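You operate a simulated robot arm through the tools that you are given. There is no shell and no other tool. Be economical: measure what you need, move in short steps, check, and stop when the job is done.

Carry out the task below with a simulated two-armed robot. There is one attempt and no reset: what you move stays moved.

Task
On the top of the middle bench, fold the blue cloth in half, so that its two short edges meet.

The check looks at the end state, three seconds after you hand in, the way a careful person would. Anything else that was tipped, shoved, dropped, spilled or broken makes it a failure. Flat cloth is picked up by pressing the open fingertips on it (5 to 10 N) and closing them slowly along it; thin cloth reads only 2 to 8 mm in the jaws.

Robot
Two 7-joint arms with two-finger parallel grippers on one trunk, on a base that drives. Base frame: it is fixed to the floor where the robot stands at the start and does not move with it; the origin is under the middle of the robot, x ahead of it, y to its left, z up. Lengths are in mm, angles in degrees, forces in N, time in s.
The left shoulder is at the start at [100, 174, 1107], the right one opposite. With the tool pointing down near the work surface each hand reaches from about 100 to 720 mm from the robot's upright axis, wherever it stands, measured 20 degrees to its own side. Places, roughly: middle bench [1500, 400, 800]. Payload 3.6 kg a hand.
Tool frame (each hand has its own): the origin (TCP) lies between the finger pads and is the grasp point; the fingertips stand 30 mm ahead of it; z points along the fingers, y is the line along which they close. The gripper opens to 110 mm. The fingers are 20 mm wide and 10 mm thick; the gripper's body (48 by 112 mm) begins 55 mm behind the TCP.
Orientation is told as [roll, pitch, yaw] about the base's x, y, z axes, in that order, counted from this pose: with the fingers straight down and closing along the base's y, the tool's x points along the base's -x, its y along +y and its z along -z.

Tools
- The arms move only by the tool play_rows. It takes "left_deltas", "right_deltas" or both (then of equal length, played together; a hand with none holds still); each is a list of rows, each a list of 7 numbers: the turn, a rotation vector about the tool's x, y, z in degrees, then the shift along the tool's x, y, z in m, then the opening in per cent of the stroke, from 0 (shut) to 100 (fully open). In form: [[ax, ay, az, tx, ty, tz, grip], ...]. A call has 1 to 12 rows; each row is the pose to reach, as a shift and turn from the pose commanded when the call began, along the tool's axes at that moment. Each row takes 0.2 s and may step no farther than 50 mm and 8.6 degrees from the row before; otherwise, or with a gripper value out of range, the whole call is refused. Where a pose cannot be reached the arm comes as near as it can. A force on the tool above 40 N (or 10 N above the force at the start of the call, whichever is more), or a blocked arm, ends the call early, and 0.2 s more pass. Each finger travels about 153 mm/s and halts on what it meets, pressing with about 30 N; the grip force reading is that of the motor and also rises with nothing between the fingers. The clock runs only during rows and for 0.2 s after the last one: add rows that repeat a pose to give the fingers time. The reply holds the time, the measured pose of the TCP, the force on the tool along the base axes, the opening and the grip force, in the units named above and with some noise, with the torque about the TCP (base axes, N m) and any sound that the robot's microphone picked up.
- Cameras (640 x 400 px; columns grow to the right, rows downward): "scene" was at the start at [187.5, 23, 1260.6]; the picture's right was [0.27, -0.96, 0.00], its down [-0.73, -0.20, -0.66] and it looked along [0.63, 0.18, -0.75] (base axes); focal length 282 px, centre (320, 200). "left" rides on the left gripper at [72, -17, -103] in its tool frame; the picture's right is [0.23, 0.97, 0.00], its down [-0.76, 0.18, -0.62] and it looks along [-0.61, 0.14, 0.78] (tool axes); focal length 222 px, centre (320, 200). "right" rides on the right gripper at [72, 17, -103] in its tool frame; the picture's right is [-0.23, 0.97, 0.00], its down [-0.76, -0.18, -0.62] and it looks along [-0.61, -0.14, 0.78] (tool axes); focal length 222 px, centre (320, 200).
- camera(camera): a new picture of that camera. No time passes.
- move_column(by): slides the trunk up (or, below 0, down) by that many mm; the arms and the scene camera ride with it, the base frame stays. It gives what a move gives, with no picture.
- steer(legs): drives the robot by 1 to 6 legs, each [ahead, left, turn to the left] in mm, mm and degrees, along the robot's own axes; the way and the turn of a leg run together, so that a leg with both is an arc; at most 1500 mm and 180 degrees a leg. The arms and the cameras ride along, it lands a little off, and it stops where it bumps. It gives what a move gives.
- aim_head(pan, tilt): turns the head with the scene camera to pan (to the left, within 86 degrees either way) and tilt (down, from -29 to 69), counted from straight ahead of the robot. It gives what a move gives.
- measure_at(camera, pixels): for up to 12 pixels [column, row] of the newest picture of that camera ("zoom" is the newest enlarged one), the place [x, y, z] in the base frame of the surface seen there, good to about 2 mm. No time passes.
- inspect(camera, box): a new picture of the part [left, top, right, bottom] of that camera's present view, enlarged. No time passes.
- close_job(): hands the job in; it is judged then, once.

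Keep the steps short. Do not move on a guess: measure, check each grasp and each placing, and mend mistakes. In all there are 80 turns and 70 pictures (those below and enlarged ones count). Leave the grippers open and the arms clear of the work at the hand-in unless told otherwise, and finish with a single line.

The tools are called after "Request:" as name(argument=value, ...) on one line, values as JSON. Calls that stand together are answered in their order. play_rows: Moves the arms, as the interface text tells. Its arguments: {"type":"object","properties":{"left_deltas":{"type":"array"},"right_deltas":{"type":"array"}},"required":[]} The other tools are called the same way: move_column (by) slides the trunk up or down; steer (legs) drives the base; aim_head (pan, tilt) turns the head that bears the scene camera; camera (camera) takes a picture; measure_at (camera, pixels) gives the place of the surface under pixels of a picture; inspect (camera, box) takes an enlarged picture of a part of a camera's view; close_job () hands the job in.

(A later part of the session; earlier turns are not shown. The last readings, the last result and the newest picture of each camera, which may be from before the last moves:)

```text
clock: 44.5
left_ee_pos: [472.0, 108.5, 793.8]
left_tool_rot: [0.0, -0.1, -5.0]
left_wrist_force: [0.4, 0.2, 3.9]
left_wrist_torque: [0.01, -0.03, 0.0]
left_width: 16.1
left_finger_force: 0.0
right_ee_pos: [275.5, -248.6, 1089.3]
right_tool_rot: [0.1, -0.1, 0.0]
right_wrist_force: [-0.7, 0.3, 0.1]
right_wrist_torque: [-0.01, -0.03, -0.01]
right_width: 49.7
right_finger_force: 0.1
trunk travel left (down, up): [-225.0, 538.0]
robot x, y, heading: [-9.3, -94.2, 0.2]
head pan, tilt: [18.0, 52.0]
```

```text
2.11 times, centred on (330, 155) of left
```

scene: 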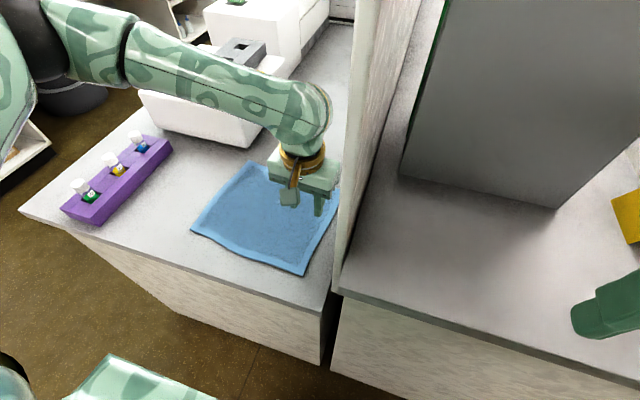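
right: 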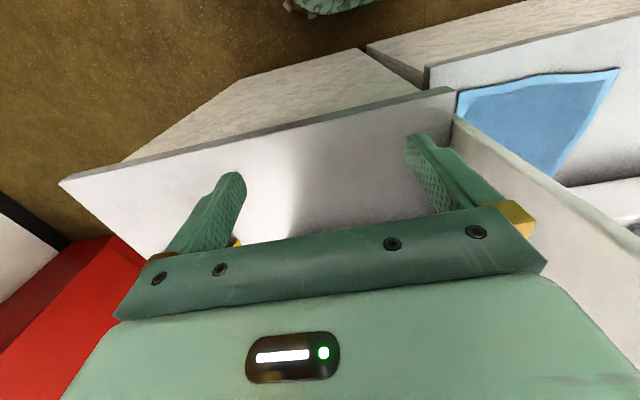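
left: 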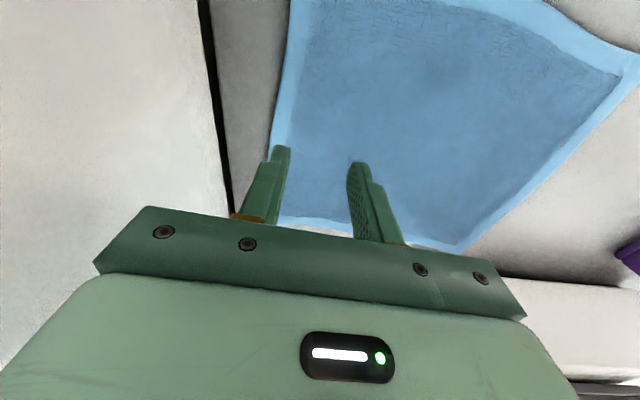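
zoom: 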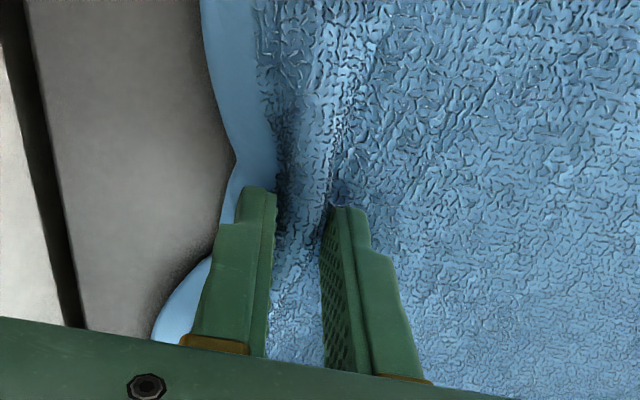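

It's working: a ridge rises between the fingers and the edge is drawn inward. I'll keep closing.

Request:
play_rows(left_deltas=[[0, 0, 0, 0, 0, 0, 12], [0, 0, 0, 0, 0, 0, 9], [0, 0, 0, 0, 0, 0, 6], [0, 0, 0, 0, 0, 0, 3], [0, 0, 0, 0, 0, 0, 0], [0, 0, 0, 0, 0, 0, 0]])

Request:
inspect(camera="left", box=[180, 60, 480, 250])

```text
clock: 45.9
left_ee_pos: [471.2, 108.4, 794.8]
left_tool_rot: [0.0, 0.0, -4.9]
left_wrist_force: [0.9, 0.2, 4.3]
left_wrist_torque: [0.01, 0.03, -0.06]
left_width: 4.7
left_finger_force: 30.1
right_ee_pos: [273.7, -248.9, 1089.3]
right_tool_rot: [0.0, -0.1, 0.0]
right_wrist_force: [-0.4, 0.3, 0.8]
right_wrist_torque: [-0.02, 0.0, -0.02]
right_width: 49.5
right_finger_force: 0.1
trunk travel left (down, up): [-225.0, 538.0]
robot x, y, heading: [-12.7, -96.0, 0.2]
head pan, tilt: [18.0, 52.0]
```

```text
2.11 times, centred on (330, 155) of left
```

zoom: 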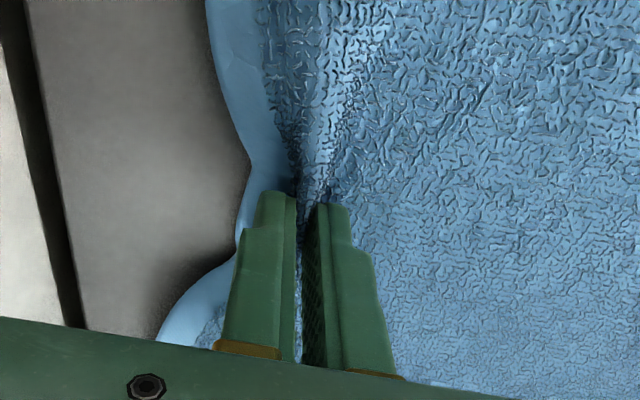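

The grip holds 4.7 mm of cloth at 30 N. Now the first half of the fold arc: lift about 100 mm while moving 100 mm to the left, tilting the fingers up to 25° so the hem will turn outward.

Request:
play_rows(left_deltas=[[2.5, 0, 0, 0, 0.0012, -0.016, 0], [5, 0, 0, 0, 0.0049, -0.032, 0], [7.5, 0, 0, 0, 0.0109, -0.047, 0], [10, 0, 0, 0, 0.0191, -0.061, 0], [12.5, 0, 0, 0, 0.0293, -0.073, 0], [15, 0, 0, 0, 0.0412, -0.084, 0], [17.5, 0, 0, 0, 0.0546, -0.093, 0], [20, 0, 0, 0, 0.0691, -0.099, 0], [22.5, 0, 0, 0, 0.0844, -0.103, 0], [25, 0, 0, 0, 0.1, -0.104, 0]])

Request:
camera(camera="scene")

```text
clock: 48.1
left_ee_pos: [482.8, 210.0, 898.2]
left_tool_rot: [-25.1, 0.0, -4.9]
left_wrist_force: [1.0, 0.9, -0.6]
left_wrist_torque: [0.04, -0.04, -0.03]
left_width: 4.5
left_finger_force: 30.1
right_ee_pos: [274.3, -249.5, 1089.5]
right_tool_rot: [0.0, -0.1, -0.1]
right_wrist_force: [0.6, 0.5, -0.2]
right_wrist_torque: [-0.01, 0.01, 0.0]
right_width: 49.2
right_finger_force: 0.1
trunk travel left (down, up): [-225.0, 538.0]
robot x, y, heading: [-8.3, -97.8, -0.1]
head pan, tilt: [18.0, 52.0]
```

```text
44 pictures are left
```

scene: 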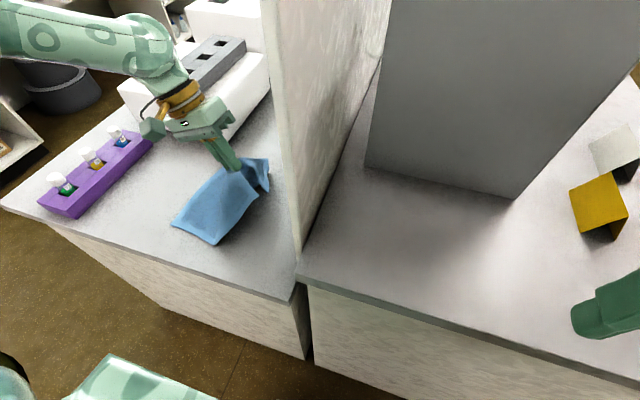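

Request:
inspect(camera="scene", box=[150, 110, 310, 260])

Request:
inspect(camera="left", box=[100, 0, 560, 260])

```text
2.67 times, centred on (230, 185) of scene
```

zoom: 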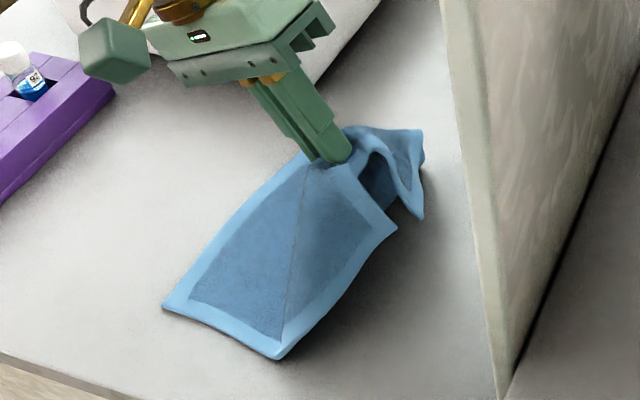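

```text
1.39 times, centred on (330, 130) of left
```

zoom: 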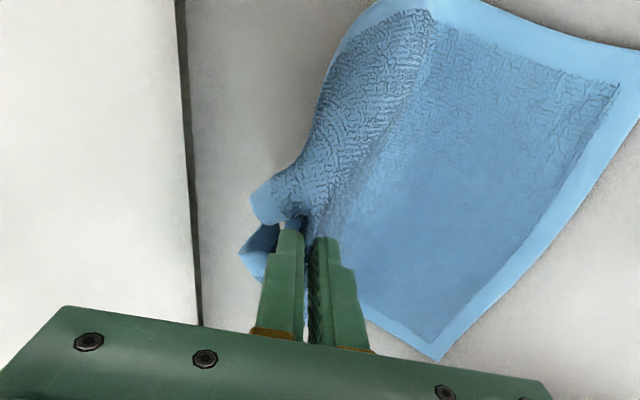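

The middle is up and the corners trail, as expected from a soft cloth. I'll continue the arc to y≈322, tilting to 50° and coming down to z≈803.

Request:
play_rows(left_deltas=[[2.5, 0, 0, 0, 0.0163, -0.0064, 0], [5, 0, 0, 0, 0.0333, -0.0104, 0], [7.5, 0, 0, 0, 0.0504, -0.0121, 0], [10, 0, 0, 0, 0.0674, -0.0115, 0], [12.5, 0, 0, 0, 0.0835, -0.0083, 0], [15, 0, 0, 0, 0.0986, -0.0029, 0], [17.5, 0, 0, 0, 0.1124, 0.0048, 0], [20, 0, 0, 0, 0.1242, 0.0144, 0], [22.5, 0, 0, 0, 0.1342, 0.0258, 0], [25, 0, 0, 0, 0.1417, 0.0387, 0], [25, 0, 0, 0, 0.1417, 0.0387, 0]])

Request:
inspect(camera="scene", box=[100, 80, 320, 270])

Request:
camera(camera="left")

```text
clock: 50.5
left_ee_pos: [406.9, 266.5, 848.3]
left_tool_rot: [-48.5, -0.3, -4.5]
left_wrist_force: [0.4, 0.3, -0.3]
left_wrist_torque: [0.03, -0.01, -0.02]
left_width: 4.4
left_finger_force: 29.7
left hand out of reach, approached as far as the arm can: row 6, 7, 8, 9, 10, 11
right_ee_pos: [274.1, -248.7, 1089.2]
right_tool_rot: [0.0, -0.1, 0.0]
right_wrist_force: [0.3, 0.0, -0.4]
right_wrist_torque: [0.0, -0.04, 0.0]
right_width: 49.6
right_finger_force: 0.0
trunk travel left (down, up): [-225.0, 538.0]
robot x, y, heading: [-8.9, -94.0, -0.1]
head pan, tilt: [18.0, 52.0]
```

```text
2.11 times, centred on (210, 175) of scene
```

zoom: 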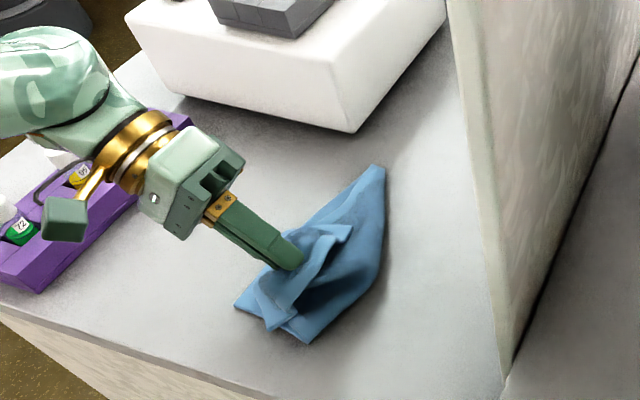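

```text
40 pictures are left
```

left: 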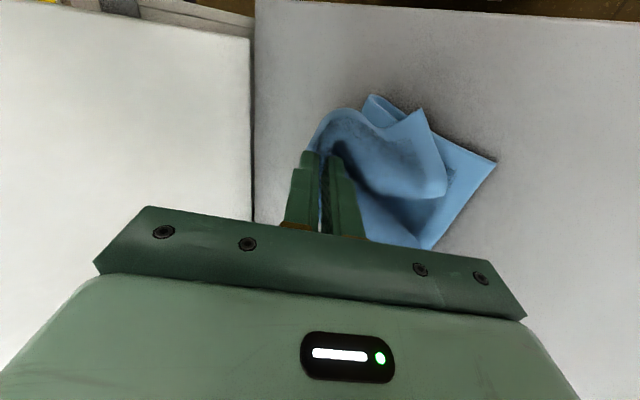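

The 50° tilt went out of reach and the hand drifted to x=407, though the grip still holds. I'll undo most of the tilt, down to about 20°, while going to [492,320,835].

Request:
play_rows(left_deltas=[[-3.5, 0, 0, -0.01, 0.0067, -0.0042, 0], [-7, 0, 0, -0.02, 0.0134, -0.0084, 0], [-10.5, 0, 0, -0.03, 0.0201, -0.0126, 0], [-14, 0, 0, -0.04, 0.0268, -0.0168, 0], [-17.5, 0, 0, -0.05, 0.0335, -0.021, 0], [-21, 0, 0, -0.06, 0.0402, -0.0252, 0], [-24.5, 0, 0, -0.07, 0.0469, -0.0294, 0], [-28, 0, 0, -0.08, 0.0537, -0.0335, 0], [-28, 0, 0, -0.08, 0.0537, -0.0335, 0]])

Request:
inspect(camera="scene", box=[100, 80, 320, 270])

```text
clock: 52.5
left_ee_pos: [494.0, 321.2, 827.1]
left_tool_rot: [-22.1, 0.0, -4.9]
left_wrist_force: [0.7, -0.4, -1.0]
left_wrist_torque: [-0.08, 0.03, -0.05]
left_width: 4.5
left_finger_force: 30.0
right_ee_pos: [273.7, -250.9, 1088.1]
right_tool_rot: [0.0, -0.1, 0.0]
right_wrist_force: [-0.3, -0.6, 0.9]
right_wrist_torque: [0.01, 0.0, -0.03]
right_width: 49.5
right_finger_force: 0.0
trunk travel left (down, up): [-225.0, 538.0]
robot x, y, heading: [-7.3, -95.4, 0.0]
head pan, tilt: [18.0, 52.0]
```

```text
2.11 times, centred on (210, 175) of scene
```

zoom: 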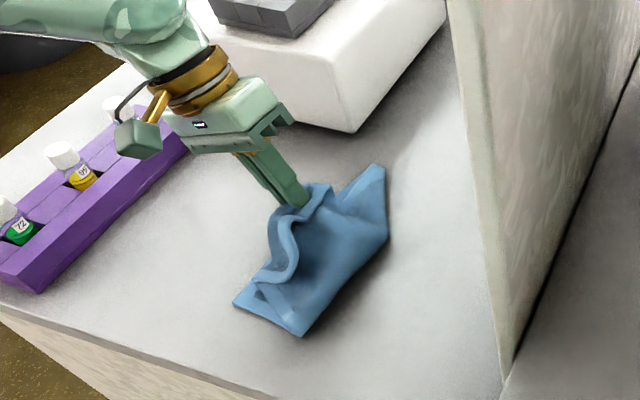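

The middle is in place at [494,321]. Lowering about 27 mm so that the flap lies down.

Request:
play_rows(left_deltas=[[0, 0, 0, 0, 0.0017, 0.007, 0], [0, 0, 0, 0, 0.0034, 0.014, 0], [0, 0, 0, 0, 0.005, 0.0205, 0], [0, 0, 0, 0, 0.0066, 0.027, 0], [0, 0, 0, 0, 0.0066, 0.027, 0]])

Request:
inspect(camera="scene", box=[160, 130, 320, 260])

Request:
camera(camera="left")

```text
clock: 53.7
left_ee_pos: [493.7, 317.2, 801.2]
left_tool_rot: [-22.1, -0.2, -4.9]
left_wrist_force: [1.6, 3.4, 12.8]
left_wrist_torque: [-0.16, -0.02, 0.0]
left_width: 4.6
left_finger_force: 29.6
right_ee_pos: [274.7, -249.8, 1088.8]
right_tool_rot: [0.1, -0.2, 0.0]
right_wrist_force: [0.1, -0.2, -0.6]
right_wrist_torque: [-0.03, -0.02, -0.01]
right_width: 49.5
right_finger_force: 0.0
trunk travel left (down, up): [-225.0, 538.0]
robot x, y, heading: [-13.1, -92.6, 0.1]
head pan, tilt: [18.0, 52.0]
```

```text
3.08 times, centred on (240, 195) of scene
```

zoom: 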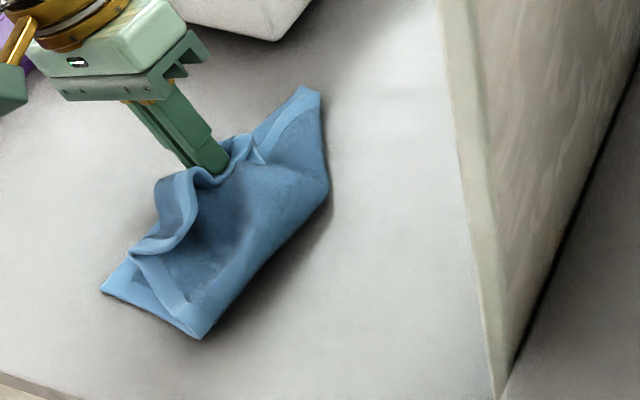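

```text
37 pictures are left
```

left: 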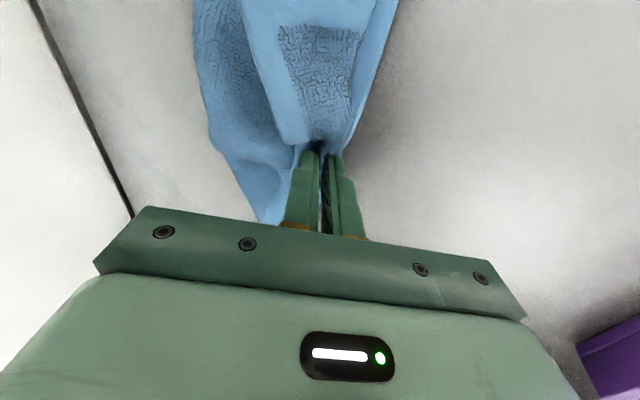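

It's in contact (13 N). Next: open a little, withdraw along the fingers, move up and away, and look.

Request:
play_rows(left_deltas=[[0, 0, 0, 0, 0, -0.002, 8], [0, 0, 0, 0, 0, -0.003, 16], [0, 0, 0, 0, 0, -0.004, 20], [0, 0, 0, 0, 0, -0.02, 20], [0, 0, 0, 0, 0, -0.05, 20], [0, 0, 0, 0, 0, -0.09, 20], [0, 0, 0, 0, 0.03, -0.12, 20], [0, 0, 0, 0, 0.07, -0.14, 20], [0, 0, 0, 0, 0.11, -0.16, 20]])

Request:
inspect(camera="scene", box=[160, 130, 320, 260])

Request:
camera(camera="left")

```text
clock: 55.7
left_ee_pos: [504.2, 476.5, 906.7]
left_tool_rot: [-21.7, 0.0, -5.0]
left_wrist_force: [0.7, 0.6, -0.1]
left_wrist_torque: [-0.02, 0.03, 0.03]
left_width: 22.0
left_finger_force: 0.0
left hand out of reach, approached as far as the arm can: row 9
right_ee_pos: [275.8, -249.6, 1088.9]
right_tool_rot: [0.0, -0.1, -0.1]
right_wrist_force: [0.5, 0.7, -0.2]
right_wrist_torque: [-0.03, 0.01, -0.02]
right_width: 49.1
right_finger_force: 0.0
trunk travel left (down, up): [-225.0, 538.0]
robot x, y, heading: [-12.0, -98.5, -0.3]
head pan, tilt: [18.0, 52.0]
```

```text
3.08 times, centred on (240, 195) of scene
```

zoom: 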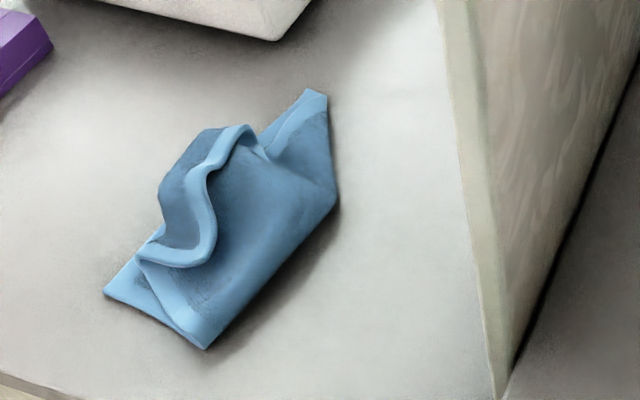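

```text
35 pictures are left
```

left: 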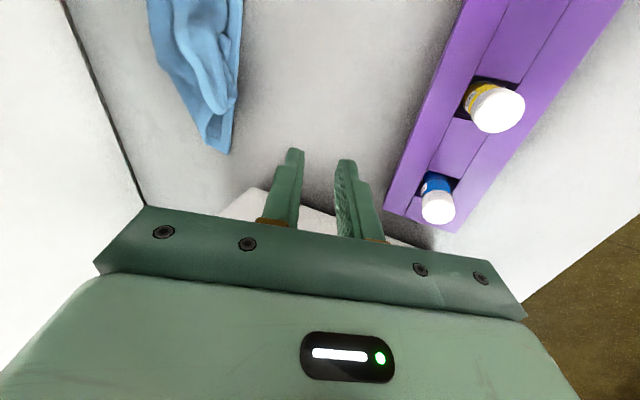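

The mid edge is over, but the flap edge is S-shaped with its corners lagging. For a clear view from above, I'll move the left hand to [340,300,960], untilted.

Request:
play_rows(left_deltas=[[-2.75, 0, 0, 0.0185, -0.0244, 0.0027, 30], [-5.5, 0, 0, 0.037, -0.0489, 0.0055, 30], [-8.25, 0, 0, 0.0555, -0.0733, 0.0082, 30], [-11, 0, 0, 0.074, -0.0978, 0.011, 30], [-13.75, 0, 0, 0.0925, -0.1222, 0.0137, 30], [-16.5, 0, 0, 0.111, -0.1467, 0.0165, 30], [-19.25, 0, 0, 0.1295, -0.1711, 0.0192, 30], [-22, 0, 0, 0.148, -0.1956, 0.022, 30], [-22, 0, 0, 0.148, -0.1956, 0.022, 30]])

Request:
inspect(camera="left", box=[120, 0, 560, 230])

```text
clock: 57.7
left_ee_pos: [341.0, 298.5, 962.0]
left_tool_rot: [0.0, -0.1, -4.9]
left_wrist_force: [-0.6, 0.4, 0.2]
left_wrist_torque: [0.03, 0.0, 0.0]
left_width: 32.6
left_finger_force: 0.0
right_ee_pos: [275.0, -248.8, 1089.4]
right_tool_rot: [-0.1, -0.1, 0.1]
right_wrist_force: [0.0, -0.2, -0.4]
right_wrist_torque: [0.0, 0.0, -0.02]
right_width: 49.5
right_finger_force: 0.2
trunk travel left (down, up): [-225.0, 538.0]
robot x, y, heading: [-11.0, -97.6, 0.1]
head pan, tilt: [18.0, 52.0]
```

```text
1.45 times, centred on (340, 115) of left
```

zoom: 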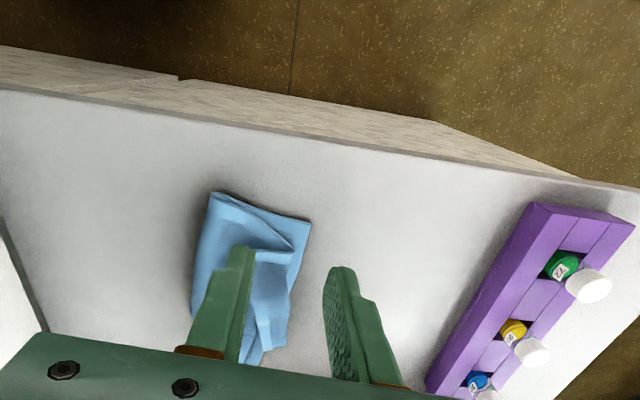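

The camera sees the cloth mostly behind the fingers. I'll drive the robot 150 mm left, which gives better reach for corner work at y≈300 and a better head view, and then look.

Request:
steer(legs=[[0, 150, 0]])

Request:
play_rows(left_deltas=[[0, 0, 0, 0, 0.04, -0.02, 30], [0, 0, 0, 0, 0.08, -0.04, 30], [0, 0, 0, 0, 0.1, -0.04, 30]])

Request:
aim_head(pan=22, tilt=52)

Request:
inspect(camera="scene", box=[190, 120, 390, 270])

```text
clock: 59.1
left_ee_pos: [339.6, 451.3, 959.6]
left_tool_rot: [0.0, 0.0, -4.9]
left_wrist_force: [0.1, -0.5, -1.6]
left_wrist_torque: [-0.04, 0.04, -0.01]
left_width: 33.0
left_finger_force: 0.1
right_ee_pos: [275.1, -97.2, 1090.0]
right_tool_rot: [0.1, -0.1, 0.2]
right_wrist_force: [-1.2, 0.1, 0.1]
right_wrist_torque: [0.0, 0.01, 0.03]
right_width: 49.6
right_finger_force: 0.1
trunk travel left (down, up): [-225.0, 538.0]
robot x, y, heading: [-9.6, 58.3, 0.1]
head pan, tilt: [18.0, 52.0]
```

```text
clock: 59.9
left_ee_pos: [347.2, 550.6, 1001.8]
left_tool_rot: [0.0, 0.1, -4.9]
left_wrist_force: [-0.7, -0.5, 1.3]
left_wrist_torque: [-0.01, 0.01, -0.01]
left_width: 33.0
left_finger_force: 0.0
right_ee_pos: [275.2, -97.0, 1089.0]
right_tool_rot: [0.1, -0.2, 0.2]
right_wrist_force: [0.8, 0.4, -0.7]
right_wrist_torque: [-0.02, 0.02, 0.01]
right_width: 49.7
right_finger_force: 0.1
trunk travel left (down, up): [-225.0, 538.0]
robot x, y, heading: [-8.4, 54.5, 0.1]
head pan, tilt: [18.0, 52.0]
```

```text
clock: 60.5
left_ee_pos: [346.9, 548.0, 1001.5]
left_tool_rot: [0.0, 0.1, -4.8]
left_wrist_force: [-0.6, 0.4, 0.1]
left_wrist_torque: [0.0, 0.01, 0.02]
left_width: 32.9
left_finger_force: 0.0
right_ee_pos: [276.1, -98.5, 1090.1]
right_tool_rot: [0.0, -0.1, 0.2]
right_wrist_force: [-0.2, 0.2, -1.3]
right_wrist_torque: [0.0, -0.01, -0.01]
right_width: 49.5
right_finger_force: 0.1
trunk travel left (down, up): [-225.0, 538.0]
robot x, y, heading: [-9.4, 54.5, 0.2]
head pan, tilt: [22.0, 52.0]
```

```text
2.67 times, centred on (290, 195) of scene
```

zoom: 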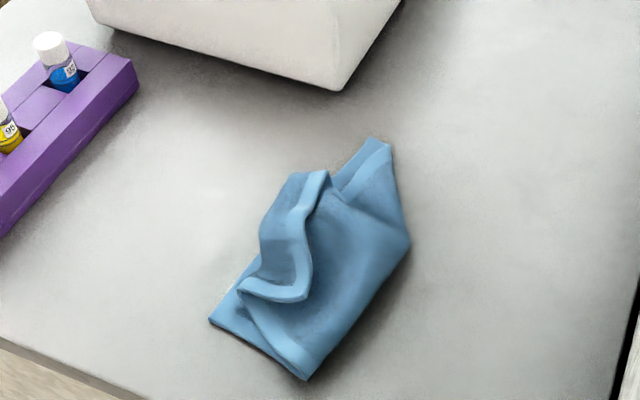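

Request:
measure_at(camera="zoom", pixels=[[214, 320], [306, 377], [374, 142], [408, 243], [242, 288], [305, 290], [299, 230], [320, 175], [263, 235], [290, 180], [330, 190], [340, 270]])

Request:
inspect(camera="scene", box=[245, 160, 355, 270])

```text
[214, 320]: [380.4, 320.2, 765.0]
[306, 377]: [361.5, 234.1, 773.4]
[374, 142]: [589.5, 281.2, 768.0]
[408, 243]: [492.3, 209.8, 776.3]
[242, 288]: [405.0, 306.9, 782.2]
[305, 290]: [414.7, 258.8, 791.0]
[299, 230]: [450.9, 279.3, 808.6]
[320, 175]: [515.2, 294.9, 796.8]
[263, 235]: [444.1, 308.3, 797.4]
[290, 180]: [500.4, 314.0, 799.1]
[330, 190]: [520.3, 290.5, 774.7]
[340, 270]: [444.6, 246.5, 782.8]
```

```text
3.64 times, centred on (300, 215) of scene
```

zoom: 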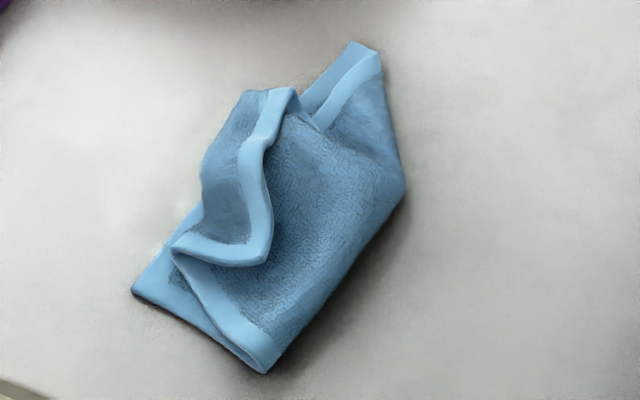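

The hem in the middle is curled back and the far part is folded diagonally, because of the drift. I need a true top view before mending, so the left hand goes above the cloth at about [490,290,1000] and its camera looks straight down.

Request:
play_rows(left_deltas=[[0, 0, 0, -0.0233, -0.0324, 0, 30], [0, 0, 0, -0.0466, -0.0648, 0, 30], [0, 0, 0, -0.07, -0.0971, 0, 30], [0, 0, 0, -0.0931, -0.1295, 0, 30], [0, 0, 0, -0.1164, -0.1619, 0, 30], [0, 0, 0, -0.14, -0.1943, 0, 30], [0, 0, 0, -0.163, -0.2266, 0, 30], [0, 0, 0, -0.163, -0.2266, 0, 30]])

Request:
inspect(camera="left", box=[180, 0, 460, 175])

```text
clock: 62.3
left_ee_pos: [492.2, 309.5, 1001.6]
left_tool_rot: [0.0, 0.0, -4.8]
left_wrist_force: [-0.8, -0.3, 0.7]
left_wrist_torque: [-0.01, -0.03, -0.02]
left_width: 32.7
left_finger_force: 0.1
right_ee_pos: [274.9, -96.8, 1089.1]
right_tool_rot: [-0.1, -0.2, 0.2]
right_wrist_force: [-0.7, 0.0, 0.4]
right_wrist_torque: [0.0, 0.01, 0.0]
right_width: 49.5
right_finger_force: 0.0
trunk travel left (down, up): [-225.0, 538.0]
robot x, y, heading: [-9.4, 53.3, 0.0]
head pan, tilt: [22.0, 52.0]
```

```text
2.29 times, centred on (320, 88) of left
```

zoom: 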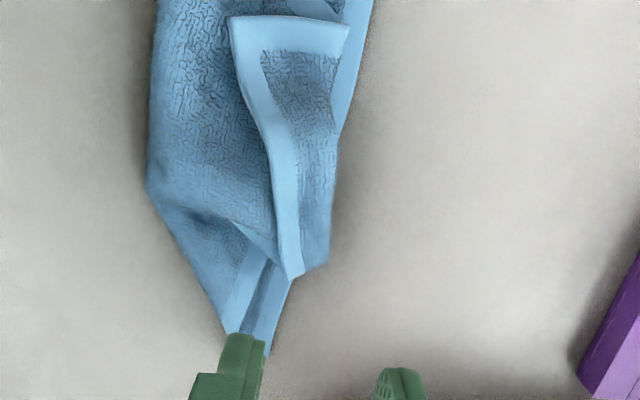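

Now it's clear (picture right = +y, down = +x). The near corner of the moved edge lies on top at about zoom (232,20), folded back. I'll measure it and its surroundings.

Request:
measure_at(camera="zoom", pixels=[[236, 24], [262, 40], [345, 30], [300, 90], [265, 130], [290, 200], [292, 268], [335, 140], [200, 60], [150, 185], [260, 300], [268, 350]])

Request:
camera(camera="left")

```text
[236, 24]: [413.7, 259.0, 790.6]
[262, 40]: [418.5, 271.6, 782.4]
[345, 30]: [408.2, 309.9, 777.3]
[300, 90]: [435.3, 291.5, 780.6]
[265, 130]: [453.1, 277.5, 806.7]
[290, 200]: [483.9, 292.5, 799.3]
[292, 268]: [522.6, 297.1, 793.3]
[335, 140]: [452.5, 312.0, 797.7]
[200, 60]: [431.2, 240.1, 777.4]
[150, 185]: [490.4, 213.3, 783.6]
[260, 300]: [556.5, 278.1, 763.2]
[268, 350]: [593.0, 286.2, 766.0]
```

```text
30 pictures are left
```

left: 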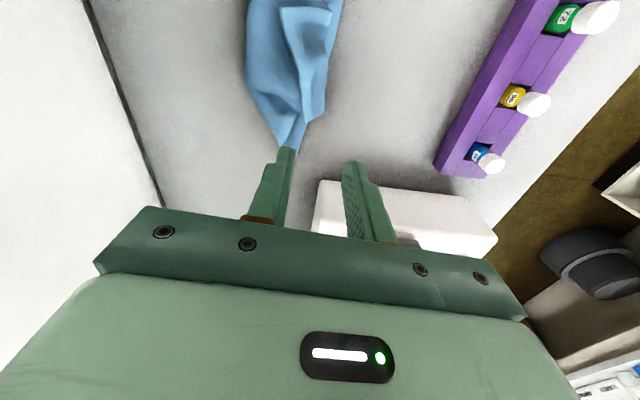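

The near part of the curled hem stands up as a lip: about z 797 at (430,267), with a valley at z≈780 behind it. That is easy to pinch from above near the corner. I'll grip it there, open the flap back to the right until taut, then lay that corner onto its partner at (380,320). For reach, I first drive back 150 mm to the right.

Request:
steer(legs=[[0, -150, 0]])

```text
clock: 63.7
left_ee_pos: [491.9, 159.9, 1001.4]
left_tool_rot: [0.1, 0.0, -4.7]
left_wrist_force: [-0.4, -0.8, 0.8]
left_wrist_torque: [0.04, -0.01, 0.01]
left_width: 33.1
left_finger_force: 0.0
right_ee_pos: [275.8, -247.5, 1089.0]
right_tool_rot: [0.1, -0.1, 0.2]
right_wrist_force: [1.0, -0.7, -0.1]
right_wrist_torque: [0.05, -0.01, -0.04]
right_width: 49.4
right_finger_force: 0.0
trunk travel left (down, up): [-225.0, 538.0]
robot x, y, heading: [-9.1, -91.5, 0.4]
head pan, tilt: [22.0, 52.0]
```

Request:
play_rows(left_deltas=[[0, 0, -4.1, 0.0118, 0.0169, 0.0268, 33], [0, 0, -8.2, 0.0236, 0.0338, 0.0537, 33], [0, 0, -12.4, 0.0354, 0.0507, 0.0805, 33], [0, 0, -16.5, 0.0471, 0.0676, 0.1073, 33], [0, 0, -20.7, 0.0589, 0.0845, 0.1342, 33], [0, 0, -24.8, 0.0707, 0.1014, 0.161, 33], [0, 0, -24.8, 0.0707, 0.1014, 0.161, 33]])

Request:
inspect(camera="left", box=[180, 60, 480, 250])

Request:
inspect(camera="scene", box=[150, 110, 290, 240])

```text
clock: 65.3
left_ee_pos: [430.7, 267.5, 839.5]
left_tool_rot: [0.0, 0.0, 20.0]
left_wrist_force: [-0.4, 0.1, 0.3]
left_wrist_torque: [-0.01, 0.01, -0.03]
left_width: 36.3
left_finger_force: 0.0
right_ee_pos: [275.1, -247.3, 1089.1]
right_tool_rot: [0.1, -0.1, 0.2]
right_wrist_force: [0.7, 0.8, -0.5]
right_wrist_torque: [0.02, 0.01, 0.02]
right_width: 49.6
right_finger_force: 0.1
trunk travel left (down, up): [-225.0, 538.0]
robot x, y, heading: [-11.1, -91.9, 0.2]
head pan, tilt: [22.0, 52.0]
```

```text
2.11 times, centred on (330, 155) of left
```

zoom: 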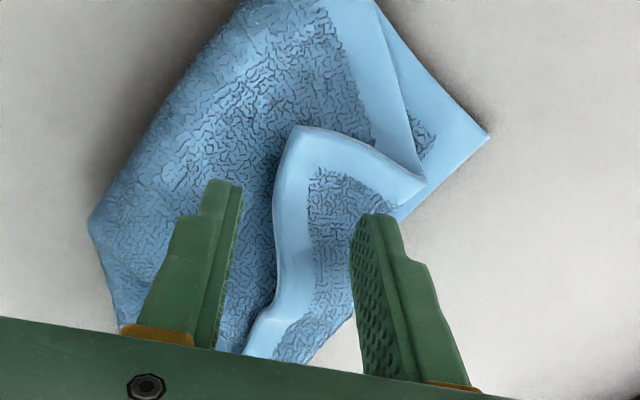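

```text
3.08 times, centred on (220, 175) of scene
```

zoom: 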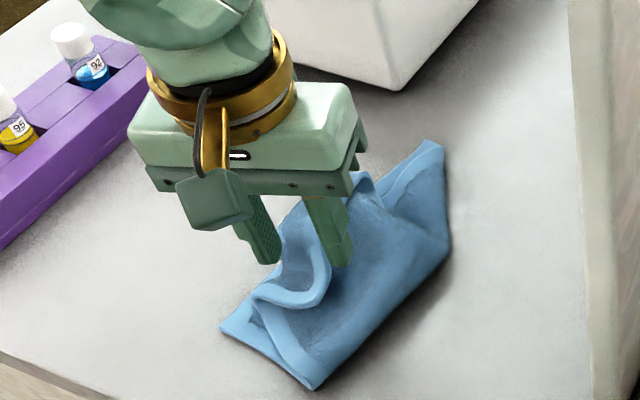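

A perfect view: the fingers straddle the hem just beside the corner at zoom (298,130). I'll lower 24 mm and close slowly.

Request:
play_rows(left_deltas=[[0, 0, 0, 0.004, 0, 0.012, 33], [0, 0, 0, 0.006, 0, 0.022, 33], [0, 0, 0, 0.006, 0, 0.026, 33], [0, 0, 0, 0.006, 0, 0.026, 27], [0, 0, 0, 0.006, 0, 0.026, 21], [0, 0, 0, 0.006, 0, 0.026, 15], [0, 0, 0, 0.006, 0, 0.026, 9], [0, 0, 0, 0.006, 0, 0.026, 4], [0, 0, 0, 0.006, 0, 0.026, 0], [0, 0, 0, 0.006, 0, 0.026, 0]])

Request:
inspect(camera="left", box=[180, 60, 480, 250])

```text
clock: 67.5
left_ee_pos: [424.5, 266.4, 813.7]
left_tool_rot: [0.0, 0.0, 20.0]
left_wrist_force: [0.1, 0.0, 0.4]
left_wrist_torque: [0.0, -0.02, 0.03]
left_width: 2.3
left_finger_force: 29.6
right_ee_pos: [276.3, -246.1, 1090.4]
right_tool_rot: [0.1, 0.0, 0.2]
right_wrist_force: [0.0, 0.8, 0.2]
right_wrist_torque: [0.02, 0.02, 0.01]
right_width: 49.6
right_finger_force: 0.1
trunk travel left (down, up): [-225.0, 538.0]
robot x, y, heading: [-8.4, -95.1, 0.3]
head pan, tilt: [22.0, 52.0]
```

```text
2.11 times, centred on (330, 155) of left
```

zoom: 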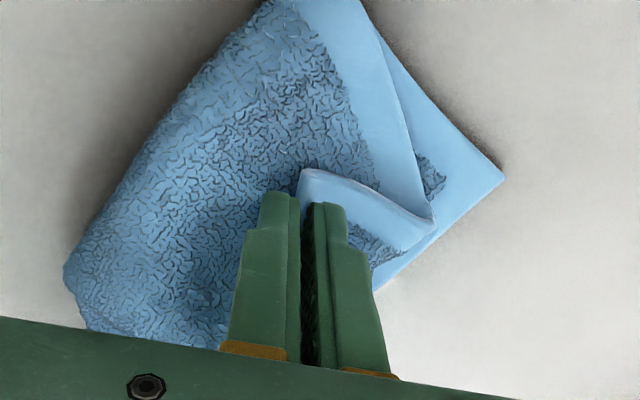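

It holds a single layer (2.3 mm) at 30 N right by the corner. Now I open the flap back to the right in an arc, to about [380,112].

Request:
play_rows(left_deltas=[[0, 0, 0, 0.0023, -0.0031, -0.023, 0], [0, 0, 0, 0.0089, -0.0123, -0.044, 0], [0, 0, 0, 0.0194, -0.0267, -0.061, 0], [0, 0, 0, 0.0324, -0.0447, -0.071, 0], [0, 0, 0, 0.047, -0.0649, -0.075, 0], [0, 0, 0, 0.0616, -0.085, -0.071, 0], [0, 0, 0, 0.0746, -0.103, -0.061, 0], [0, 0, 0, 0.0851, -0.1174, -0.044, 0], [0, 0, 0, 0.0917, -0.1266, -0.023, 0], [0, 0, 0, 0.094, -0.1297, 0.0, 0], [0, 0, 0, 0.094, -0.1297, 0.0, 0]])

Request:
inspect(camera="scene", box=[130, 100, 310, 270])

```text
clock: 69.9
left_ee_pos: [380.9, 112.1, 815.9]
left_tool_rot: [0.0, 0.1, 20.0]
left_wrist_force: [-0.2, -0.1, 0.2]
left_wrist_torque: [-0.05, -0.03, 0.01]
left_width: 2.5
left_finger_force: 29.6
right_ee_pos: [275.5, -247.0, 1088.8]
right_tool_rot: [0.0, -0.1, 0.2]
right_wrist_force: [-0.2, -0.1, -0.2]
right_wrist_torque: [-0.03, -0.01, 0.01]
right_width: 49.5
right_finger_force: 0.1
trunk travel left (down, up): [-225.0, 538.0]
robot x, y, heading: [-5.4, -92.5, -0.2]
head pan, tilt: [22.0, 52.0]
```

```text
2.35 times, centred on (220, 185) of scene
```

zoom: 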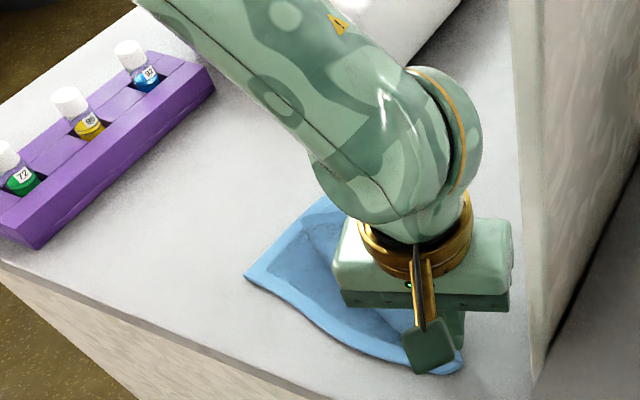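

Request:
camera(camera="left")

```text
25 pictures are left
```

left: 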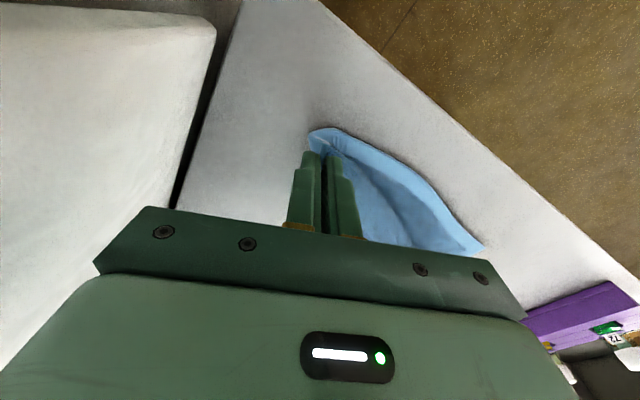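

The near corner is opened out nicely. I'll set it down and release, rise, then hover beyond at about [490,222,1000] to see the far side.

Request:
play_rows(left_deltas=[[0, 0, 0, 0, 0, 0.01, 0], [0, 0, 0, 0, 0, 0.018, 0], [0, 0, 0, 0, 0, 0.018, 10], [0, 0, 0, 0, 0, 0.016, 20], [0, 0, 0, 0, 0, 0.01, 22], [0, 0, 0, 0, 0, -0.03, 22], [0, 0, 0, 0, 0, -0.075, 22], [0, 0, 0, -0.03, 0.012, -0.11, 22], [0, 0, 0, -0.07, 0.03, -0.13, 22], [0, 0, 0, -0.105, 0.05, -0.155, 22], [0, 0, 0, -0.141, 0.0658, -0.185, 22], [0, 0, 0, -0.141, 0.0658, -0.185, 22]])

Request:
inspect(camera="left", box=[160, 0, 480, 200])

Request:
inspect(camera="scene", box=[130, 100, 310, 270])

```text
clock: 72.5
left_ee_pos: [489.6, 222.4, 1000.4]
left_tool_rot: [0.0, 0.0, 20.1]
left_wrist_force: [-0.1, -0.4, 0.2]
left_wrist_torque: [0.02, -0.04, 0.02]
left_width: 24.2
left_finger_force: 0.1
right_ee_pos: [275.9, -246.1, 1089.2]
right_tool_rot: [-0.1, 0.0, 0.3]
right_wrist_force: [1.1, 0.1, -0.8]
right_wrist_torque: [0.0, 0.04, -0.02]
right_width: 49.6
right_finger_force: 0.1
trunk travel left (down, up): [-225.0, 538.0]
robot x, y, heading: [-10.7, -93.3, 0.6]
head pan, tilt: [22.0, 52.0]
```

```text
2.00 times, centred on (320, 100) of left
```

zoom: 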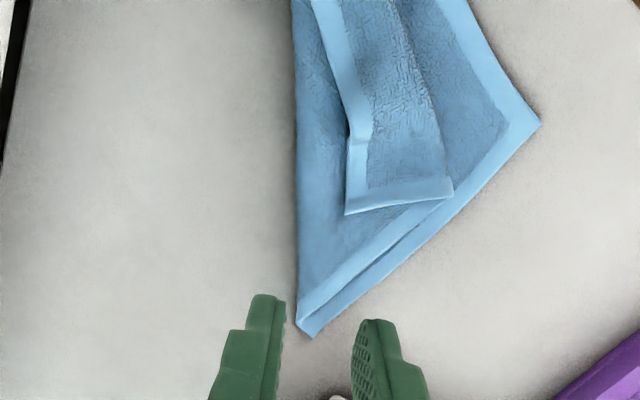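

```text
2.35 times, centred on (220, 185) of scene
```

zoom: 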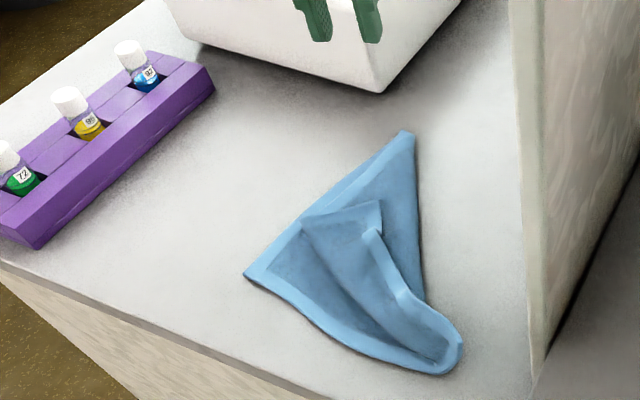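

Excellent: the far corner now lies on top at zoom (347,212). I'll measure it, its hem and the left corners.

Request:
measure_at(camera="left", pixels=[[335, 104], [338, 98], [340, 90], [341, 78], [336, 60], [350, 90], [382, 95], [314, 163], [428, 62], [370, 98]])

Request:
measure_at(camera="zoom", pixels=[[247, 275], [460, 355], [408, 135], [425, 300], [376, 236], [380, 204], [300, 228], [350, 222]])

```text
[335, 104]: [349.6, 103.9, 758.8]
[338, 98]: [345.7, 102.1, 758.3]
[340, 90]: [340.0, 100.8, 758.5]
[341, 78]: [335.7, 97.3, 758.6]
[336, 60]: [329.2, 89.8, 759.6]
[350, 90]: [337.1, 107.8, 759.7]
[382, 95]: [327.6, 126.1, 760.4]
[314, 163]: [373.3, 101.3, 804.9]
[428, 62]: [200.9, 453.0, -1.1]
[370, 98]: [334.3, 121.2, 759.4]
```

```text
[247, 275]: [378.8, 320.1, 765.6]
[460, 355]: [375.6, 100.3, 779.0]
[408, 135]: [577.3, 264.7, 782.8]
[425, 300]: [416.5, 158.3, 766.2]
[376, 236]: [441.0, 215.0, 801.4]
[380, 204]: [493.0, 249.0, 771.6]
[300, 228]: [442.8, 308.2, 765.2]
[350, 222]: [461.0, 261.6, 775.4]
```

The left picture there was an old one, so I'll retake the zoom and measure on it.

Request:
inspect(camera="left", box=[260, 0, 440, 180])

Request:
measure_at(camera="zoom", pixels=[[262, 372], [270, 345], [275, 300], [290, 250], [268, 180], [300, 345], [340, 330], [440, 340], [180, 580], [585, 220], [240, 300], [320, 290]])

```text
2.22 times, centred on (350, 90) of left
```

zoom: 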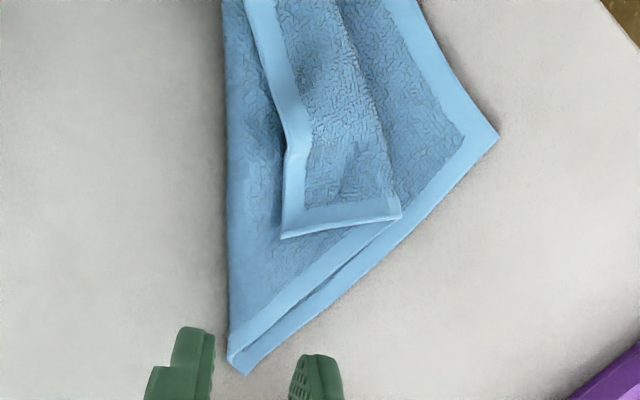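

```text
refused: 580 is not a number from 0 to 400
```

Request:
measure_at(camera="zoom", pixels=[[285, 234], [288, 215], [290, 190], [290, 160], [297, 130], [275, 80], [310, 200], [395, 215], [246, 372], [495, 136], [260, 190], [320, 170]])

```text
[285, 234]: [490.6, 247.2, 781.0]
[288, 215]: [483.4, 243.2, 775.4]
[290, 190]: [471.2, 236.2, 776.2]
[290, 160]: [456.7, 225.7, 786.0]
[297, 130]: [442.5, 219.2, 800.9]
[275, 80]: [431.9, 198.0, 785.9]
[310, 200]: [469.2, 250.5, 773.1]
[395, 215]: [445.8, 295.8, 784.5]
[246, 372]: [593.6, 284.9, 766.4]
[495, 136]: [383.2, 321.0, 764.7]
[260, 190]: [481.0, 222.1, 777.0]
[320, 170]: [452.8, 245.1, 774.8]
```

The far corner is at (491,247). The hem beside it stands up as a lip at (442,219), z 801, and I'll pinch there at [446,221,810]. I approach from above, then close slowly.

Request:
play_rows(left_deltas=[[0, 0, -1, 0.01, 0.0035, 0.04, 33], [0, 0, -2, 0.02, 0.007, 0.08, 33], [0, 0, -3, 0.03, 0.0105, 0.12, 33], [0, 0, -5, 0.0417, 0.0141, 0.155, 33], [0, 0, -5, 0.0417, 0.0141, 0.175, 33], [0, 0, -5, 0.0417, 0.0141, 0.189, 33], [0, 0, -5, 0.0417, 0.0141, 0.189, 33], [0, 0, -5, 0.0417, 0.0141, 0.189, 26], [0, 0, -5, 0.0417, 0.0141, 0.189, 18], [0, 0, -5, 0.0417, 0.0141, 0.189, 10], [0, 0, -5, 0.0417, 0.0141, 0.189, 3], [0, 0, -5, 0.0417, 0.0141, 0.189, 0]])

Request:
inspect(camera="left", box=[160, 40, 480, 240])

```text
clock: 75.1
left_ee_pos: [446.4, 222.1, 810.1]
left_tool_rot: [0.0, 0.1, 25.0]
left_wrist_force: [0.3, -0.2, 0.6]
left_wrist_torque: [0.02, 0.01, 0.0]
left_width: 2.6
left_finger_force: 29.8
right_ee_pos: [276.2, -247.5, 1089.4]
right_tool_rot: [0.0, -0.1, 0.2]
right_wrist_force: [-1.5, 0.7, 0.7]
right_wrist_torque: [0.03, 0.0, -0.02]
right_width: 49.4
right_finger_force: 0.1
trunk travel left (down, up): [-225.0, 538.0]
robot x, y, heading: [-11.0, -92.8, 0.1]
head pan, tilt: [22.0, 52.0]
```

```text
2.00 times, centred on (320, 140) of left
```

zoom: 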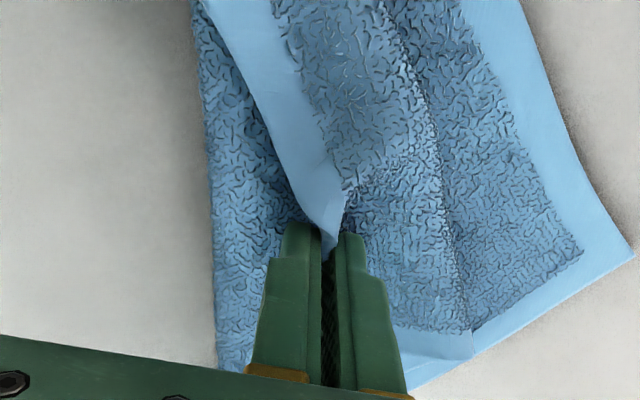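

A single layer (2.6 mm) is gripped. Now I open the far side out to the right, to about [528,118], turning the yaw back to −5°.

Request:
play_rows(left_deltas=[[0, 0, 3, -0.0007, -0.0031, -0.025, 0], [0, 0, 6, -0.0029, -0.0122, -0.047, 0], [0, 0, 9, -0.0062, -0.0266, -0.065, 0], [0, 0, 12, -0.0105, -0.0445, -0.076, 0], [0, 0, 15, -0.0152, -0.0645, -0.08, 0], [0, 0, 18, -0.0198, -0.0844, -0.076, 0], [0, 0, 21, -0.0241, -0.1023, -0.065, 0], [0, 0, 24, -0.0274, -0.1167, -0.047, 0], [0, 0, 27, -0.0296, -0.1258, -0.025, 0], [0, 0, 30, -0.0303, -0.1289, -0.005, 0], [0, 0, 30, -0.0303, -0.1289, -0.005, 0]])

Request:
inspect(camera="scene", box=[130, 100, 310, 270])

```text
clock: 77.5
left_ee_pos: [528.3, 117.8, 815.9]
left_tool_rot: [0.0, 0.0, -4.9]
left_wrist_force: [1.0, -0.7, 0.0]
left_wrist_torque: [0.01, 0.02, 0.08]
left_width: 2.7
left_finger_force: 30.3
right_ee_pos: [275.3, -247.1, 1088.9]
right_tool_rot: [0.0, -0.2, 0.2]
right_wrist_force: [-1.1, -0.1, -1.1]
right_wrist_torque: [0.0, 0.0, -0.02]
right_width: 49.4
right_finger_force: 0.1
trunk travel left (down, up): [-225.0, 538.0]
robot x, y, heading: [-10.1, -97.0, 0.4]
head pan, tilt: [22.0, 52.0]
```

```text
2.35 times, centred on (220, 185) of scene
```

zoom: 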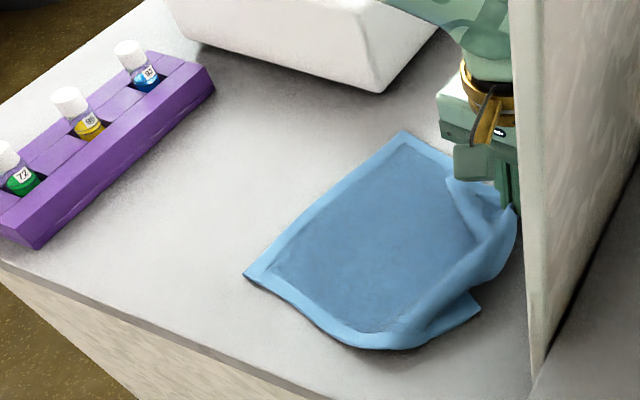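

It's opened out flat, with the left edge undisturbed. Without letting go, I now fold this far part over toward the far-left corner (~[594,285]). I overshoot in +x and tilt 25° so the free corner tip lands outward.

Request:
play_rows(left_deltas=[[2, 0, 0, -0.0016, 0.0042, -0.022, 0], [4, 0, 0, -0.0047, 0.0155, -0.044, 0], [6, 0, 0, -0.0093, 0.0309, -0.064, 0], [8, 0, 0, -0.0136, 0.0514, -0.08, 0], [10, 0, 0, -0.0196, 0.074, -0.09, 0], [12, 0, 0, -0.0257, 0.0966, -0.094, 0], [14, 0, 0, -0.0317, 0.1192, -0.092, 0], [16, 0, 0, -0.036, 0.1396, -0.084, 0], [18, 0, 0, -0.0386, 0.1559, -0.07, 0], [20, 0, 0, -0.0375, 0.1679, -0.054, 0], [22, 0, 0, -0.0352, 0.1717, -0.038, 0], [24, 0, 0, -0.0311, 0.1723, -0.028, 0]])

Request:
inspect(camera="scene", box=[130, 100, 310, 270])

```text
clock: 80.1
left_ee_pos: [575.8, 286.7, 841.9]
left_tool_rot: [-24.0, 0.1, -4.9]
left_wrist_force: [0.0, -0.1, 0.0]
left_wrist_torque: [0.03, 0.0, 0.01]
left_width: 2.7
left_finger_force: 30.2
right_ee_pos: [274.8, -247.3, 1089.9]
right_tool_rot: [-0.1, -0.1, 0.2]
right_wrist_force: [0.6, -0.5, -0.1]
right_wrist_torque: [0.02, 0.0, 0.02]
right_width: 49.5
right_finger_force: 0.1
trunk travel left (down, up): [-225.0, 538.0]
robot x, y, heading: [-10.4, -95.0, 0.1]
head pan, tilt: [22.0, 52.0]
```

```text
2.35 times, centred on (220, 185) of scene
```

zoom: 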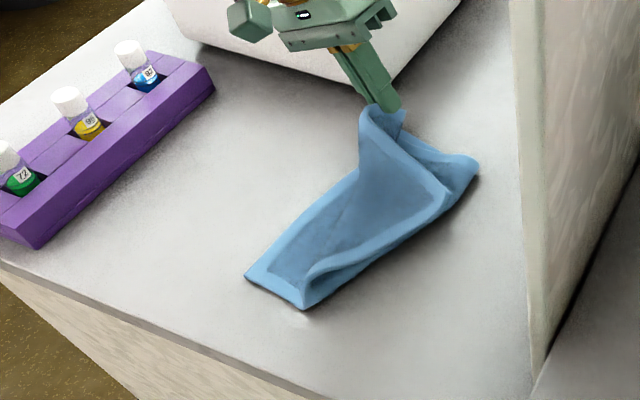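

The far part is carried over. I'll lower it while drawing back in −x to lay the tip outward, release, retreat and look.

Request:
play_rows(left_deltas=[[0, 0, 0, 0.005, 0.0022, 0.009, 0], [0, 0, 0, 0.011, 0.0044, 0.018, 0], [0, 0, 0, 0.017, 0.0066, 0.027, 0], [0, 0, 0, 0.0235, 0.008, 0.0325, 0], [0, 0, 0, 0.0275, 0.0088, 0.0355, 0], [0, 0, 0, 0.0275, 0.0088, 0.035, 8], [0, 0, 0, 0.0275, 0.0088, 0.034, 16], [0, 0, 0, 0.0275, 0.0088, 0.02, 18], [0, 0, 0, 0.0275, 0.0088, -0.01, 18], [0, 0, 0, 0.0275, 0.012, -0.055, 18], [0, 0, 0, 0.0275, 0.03, -0.1, 18], [0, 0, 0, 0.0275, 0.06, -0.13, 18]])

Request:
inspect(camera="scene", box=[140, 120, 300, 250])

```text
clock: 82.7
left_ee_pos: [557.6, 397.5, 937.9]
left_tool_rot: [-24.0, 0.0, -4.9]
left_wrist_force: [0.2, 0.5, 0.2]
left_wrist_torque: [0.0, 0.02, 0.02]
left_width: 20.1
left_finger_force: 0.0
right_ee_pos: [276.0, -247.4, 1090.7]
right_tool_rot: [0.1, 0.0, 0.2]
right_wrist_force: [-0.6, 0.2, 0.2]
right_wrist_torque: [0.03, 0.01, 0.0]
right_width: 49.7
right_finger_force: 0.0
trunk travel left (down, up): [-225.0, 538.0]
robot x, y, heading: [-6.3, -95.3, 0.3]
head pan, tilt: [22.0, 52.0]
```

```text
3.08 times, centred on (220, 185) of scene
```

zoom: 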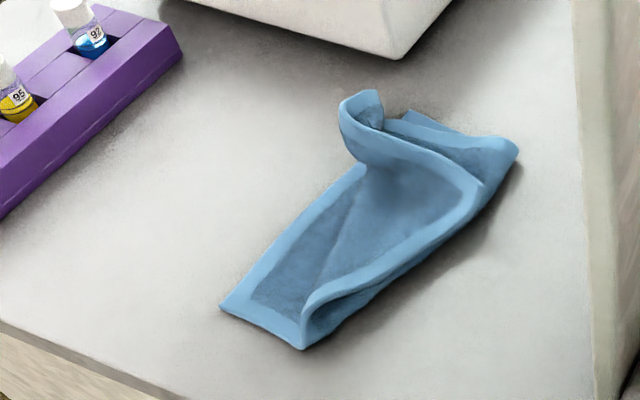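

The far corner area is now over by the left edge, slightly curled. I'll hover the hand camera over the near part to find the near corner.

Request:
play_rows(left_deltas=[[-4.8, 0, 0, 0.0194, -0.0257, 0.0066, 30], [-9.6, 0, 0, 0.0388, -0.0514, 0.0133, 30], [-14.4, 0, 0, 0.0582, -0.0772, 0.02, 30], [-19.2, 0, 0, 0.0776, -0.1029, 0.0266, 30], [-24, 0, 0, 0.097, -0.1286, 0.0332, 30], [-24, 0, 0, 0.097, -0.1286, 0.0332, 30]])

Request:
inspect(camera="left", box=[170, 0, 450, 175])

```text
clock: 84.1
left_ee_pos: [448.9, 274.1, 959.9]
left_tool_rot: [-0.1, 0.0, -5.0]
left_wrist_force: [0.1, -0.2, -0.3]
left_wrist_torque: [-0.03, 0.05, -0.01]
left_width: 33.1
left_finger_force: 0.0
right_ee_pos: [276.4, -246.4, 1089.5]
right_tool_rot: [0.0, -0.1, 0.2]
right_wrist_force: [-0.4, 0.8, -0.4]
right_wrist_torque: [0.01, 0.01, -0.02]
right_width: 49.5
right_finger_force: 0.2
trunk travel left (down, up): [-225.0, 538.0]
robot x, y, heading: [-6.3, -89.9, 0.1]
head pan, tilt: [22.0, 52.0]
```

```text
2.29 times, centred on (310, 88) of left
```

zoom: 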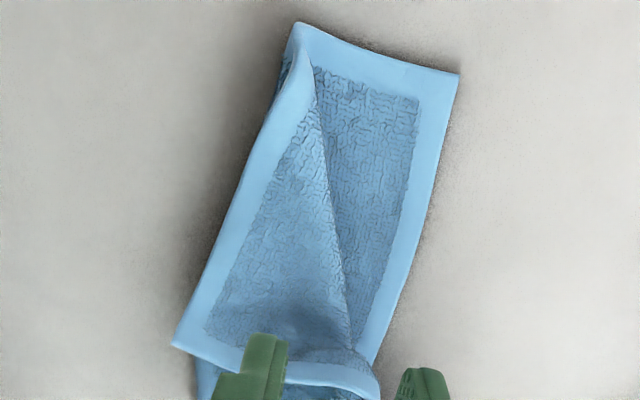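

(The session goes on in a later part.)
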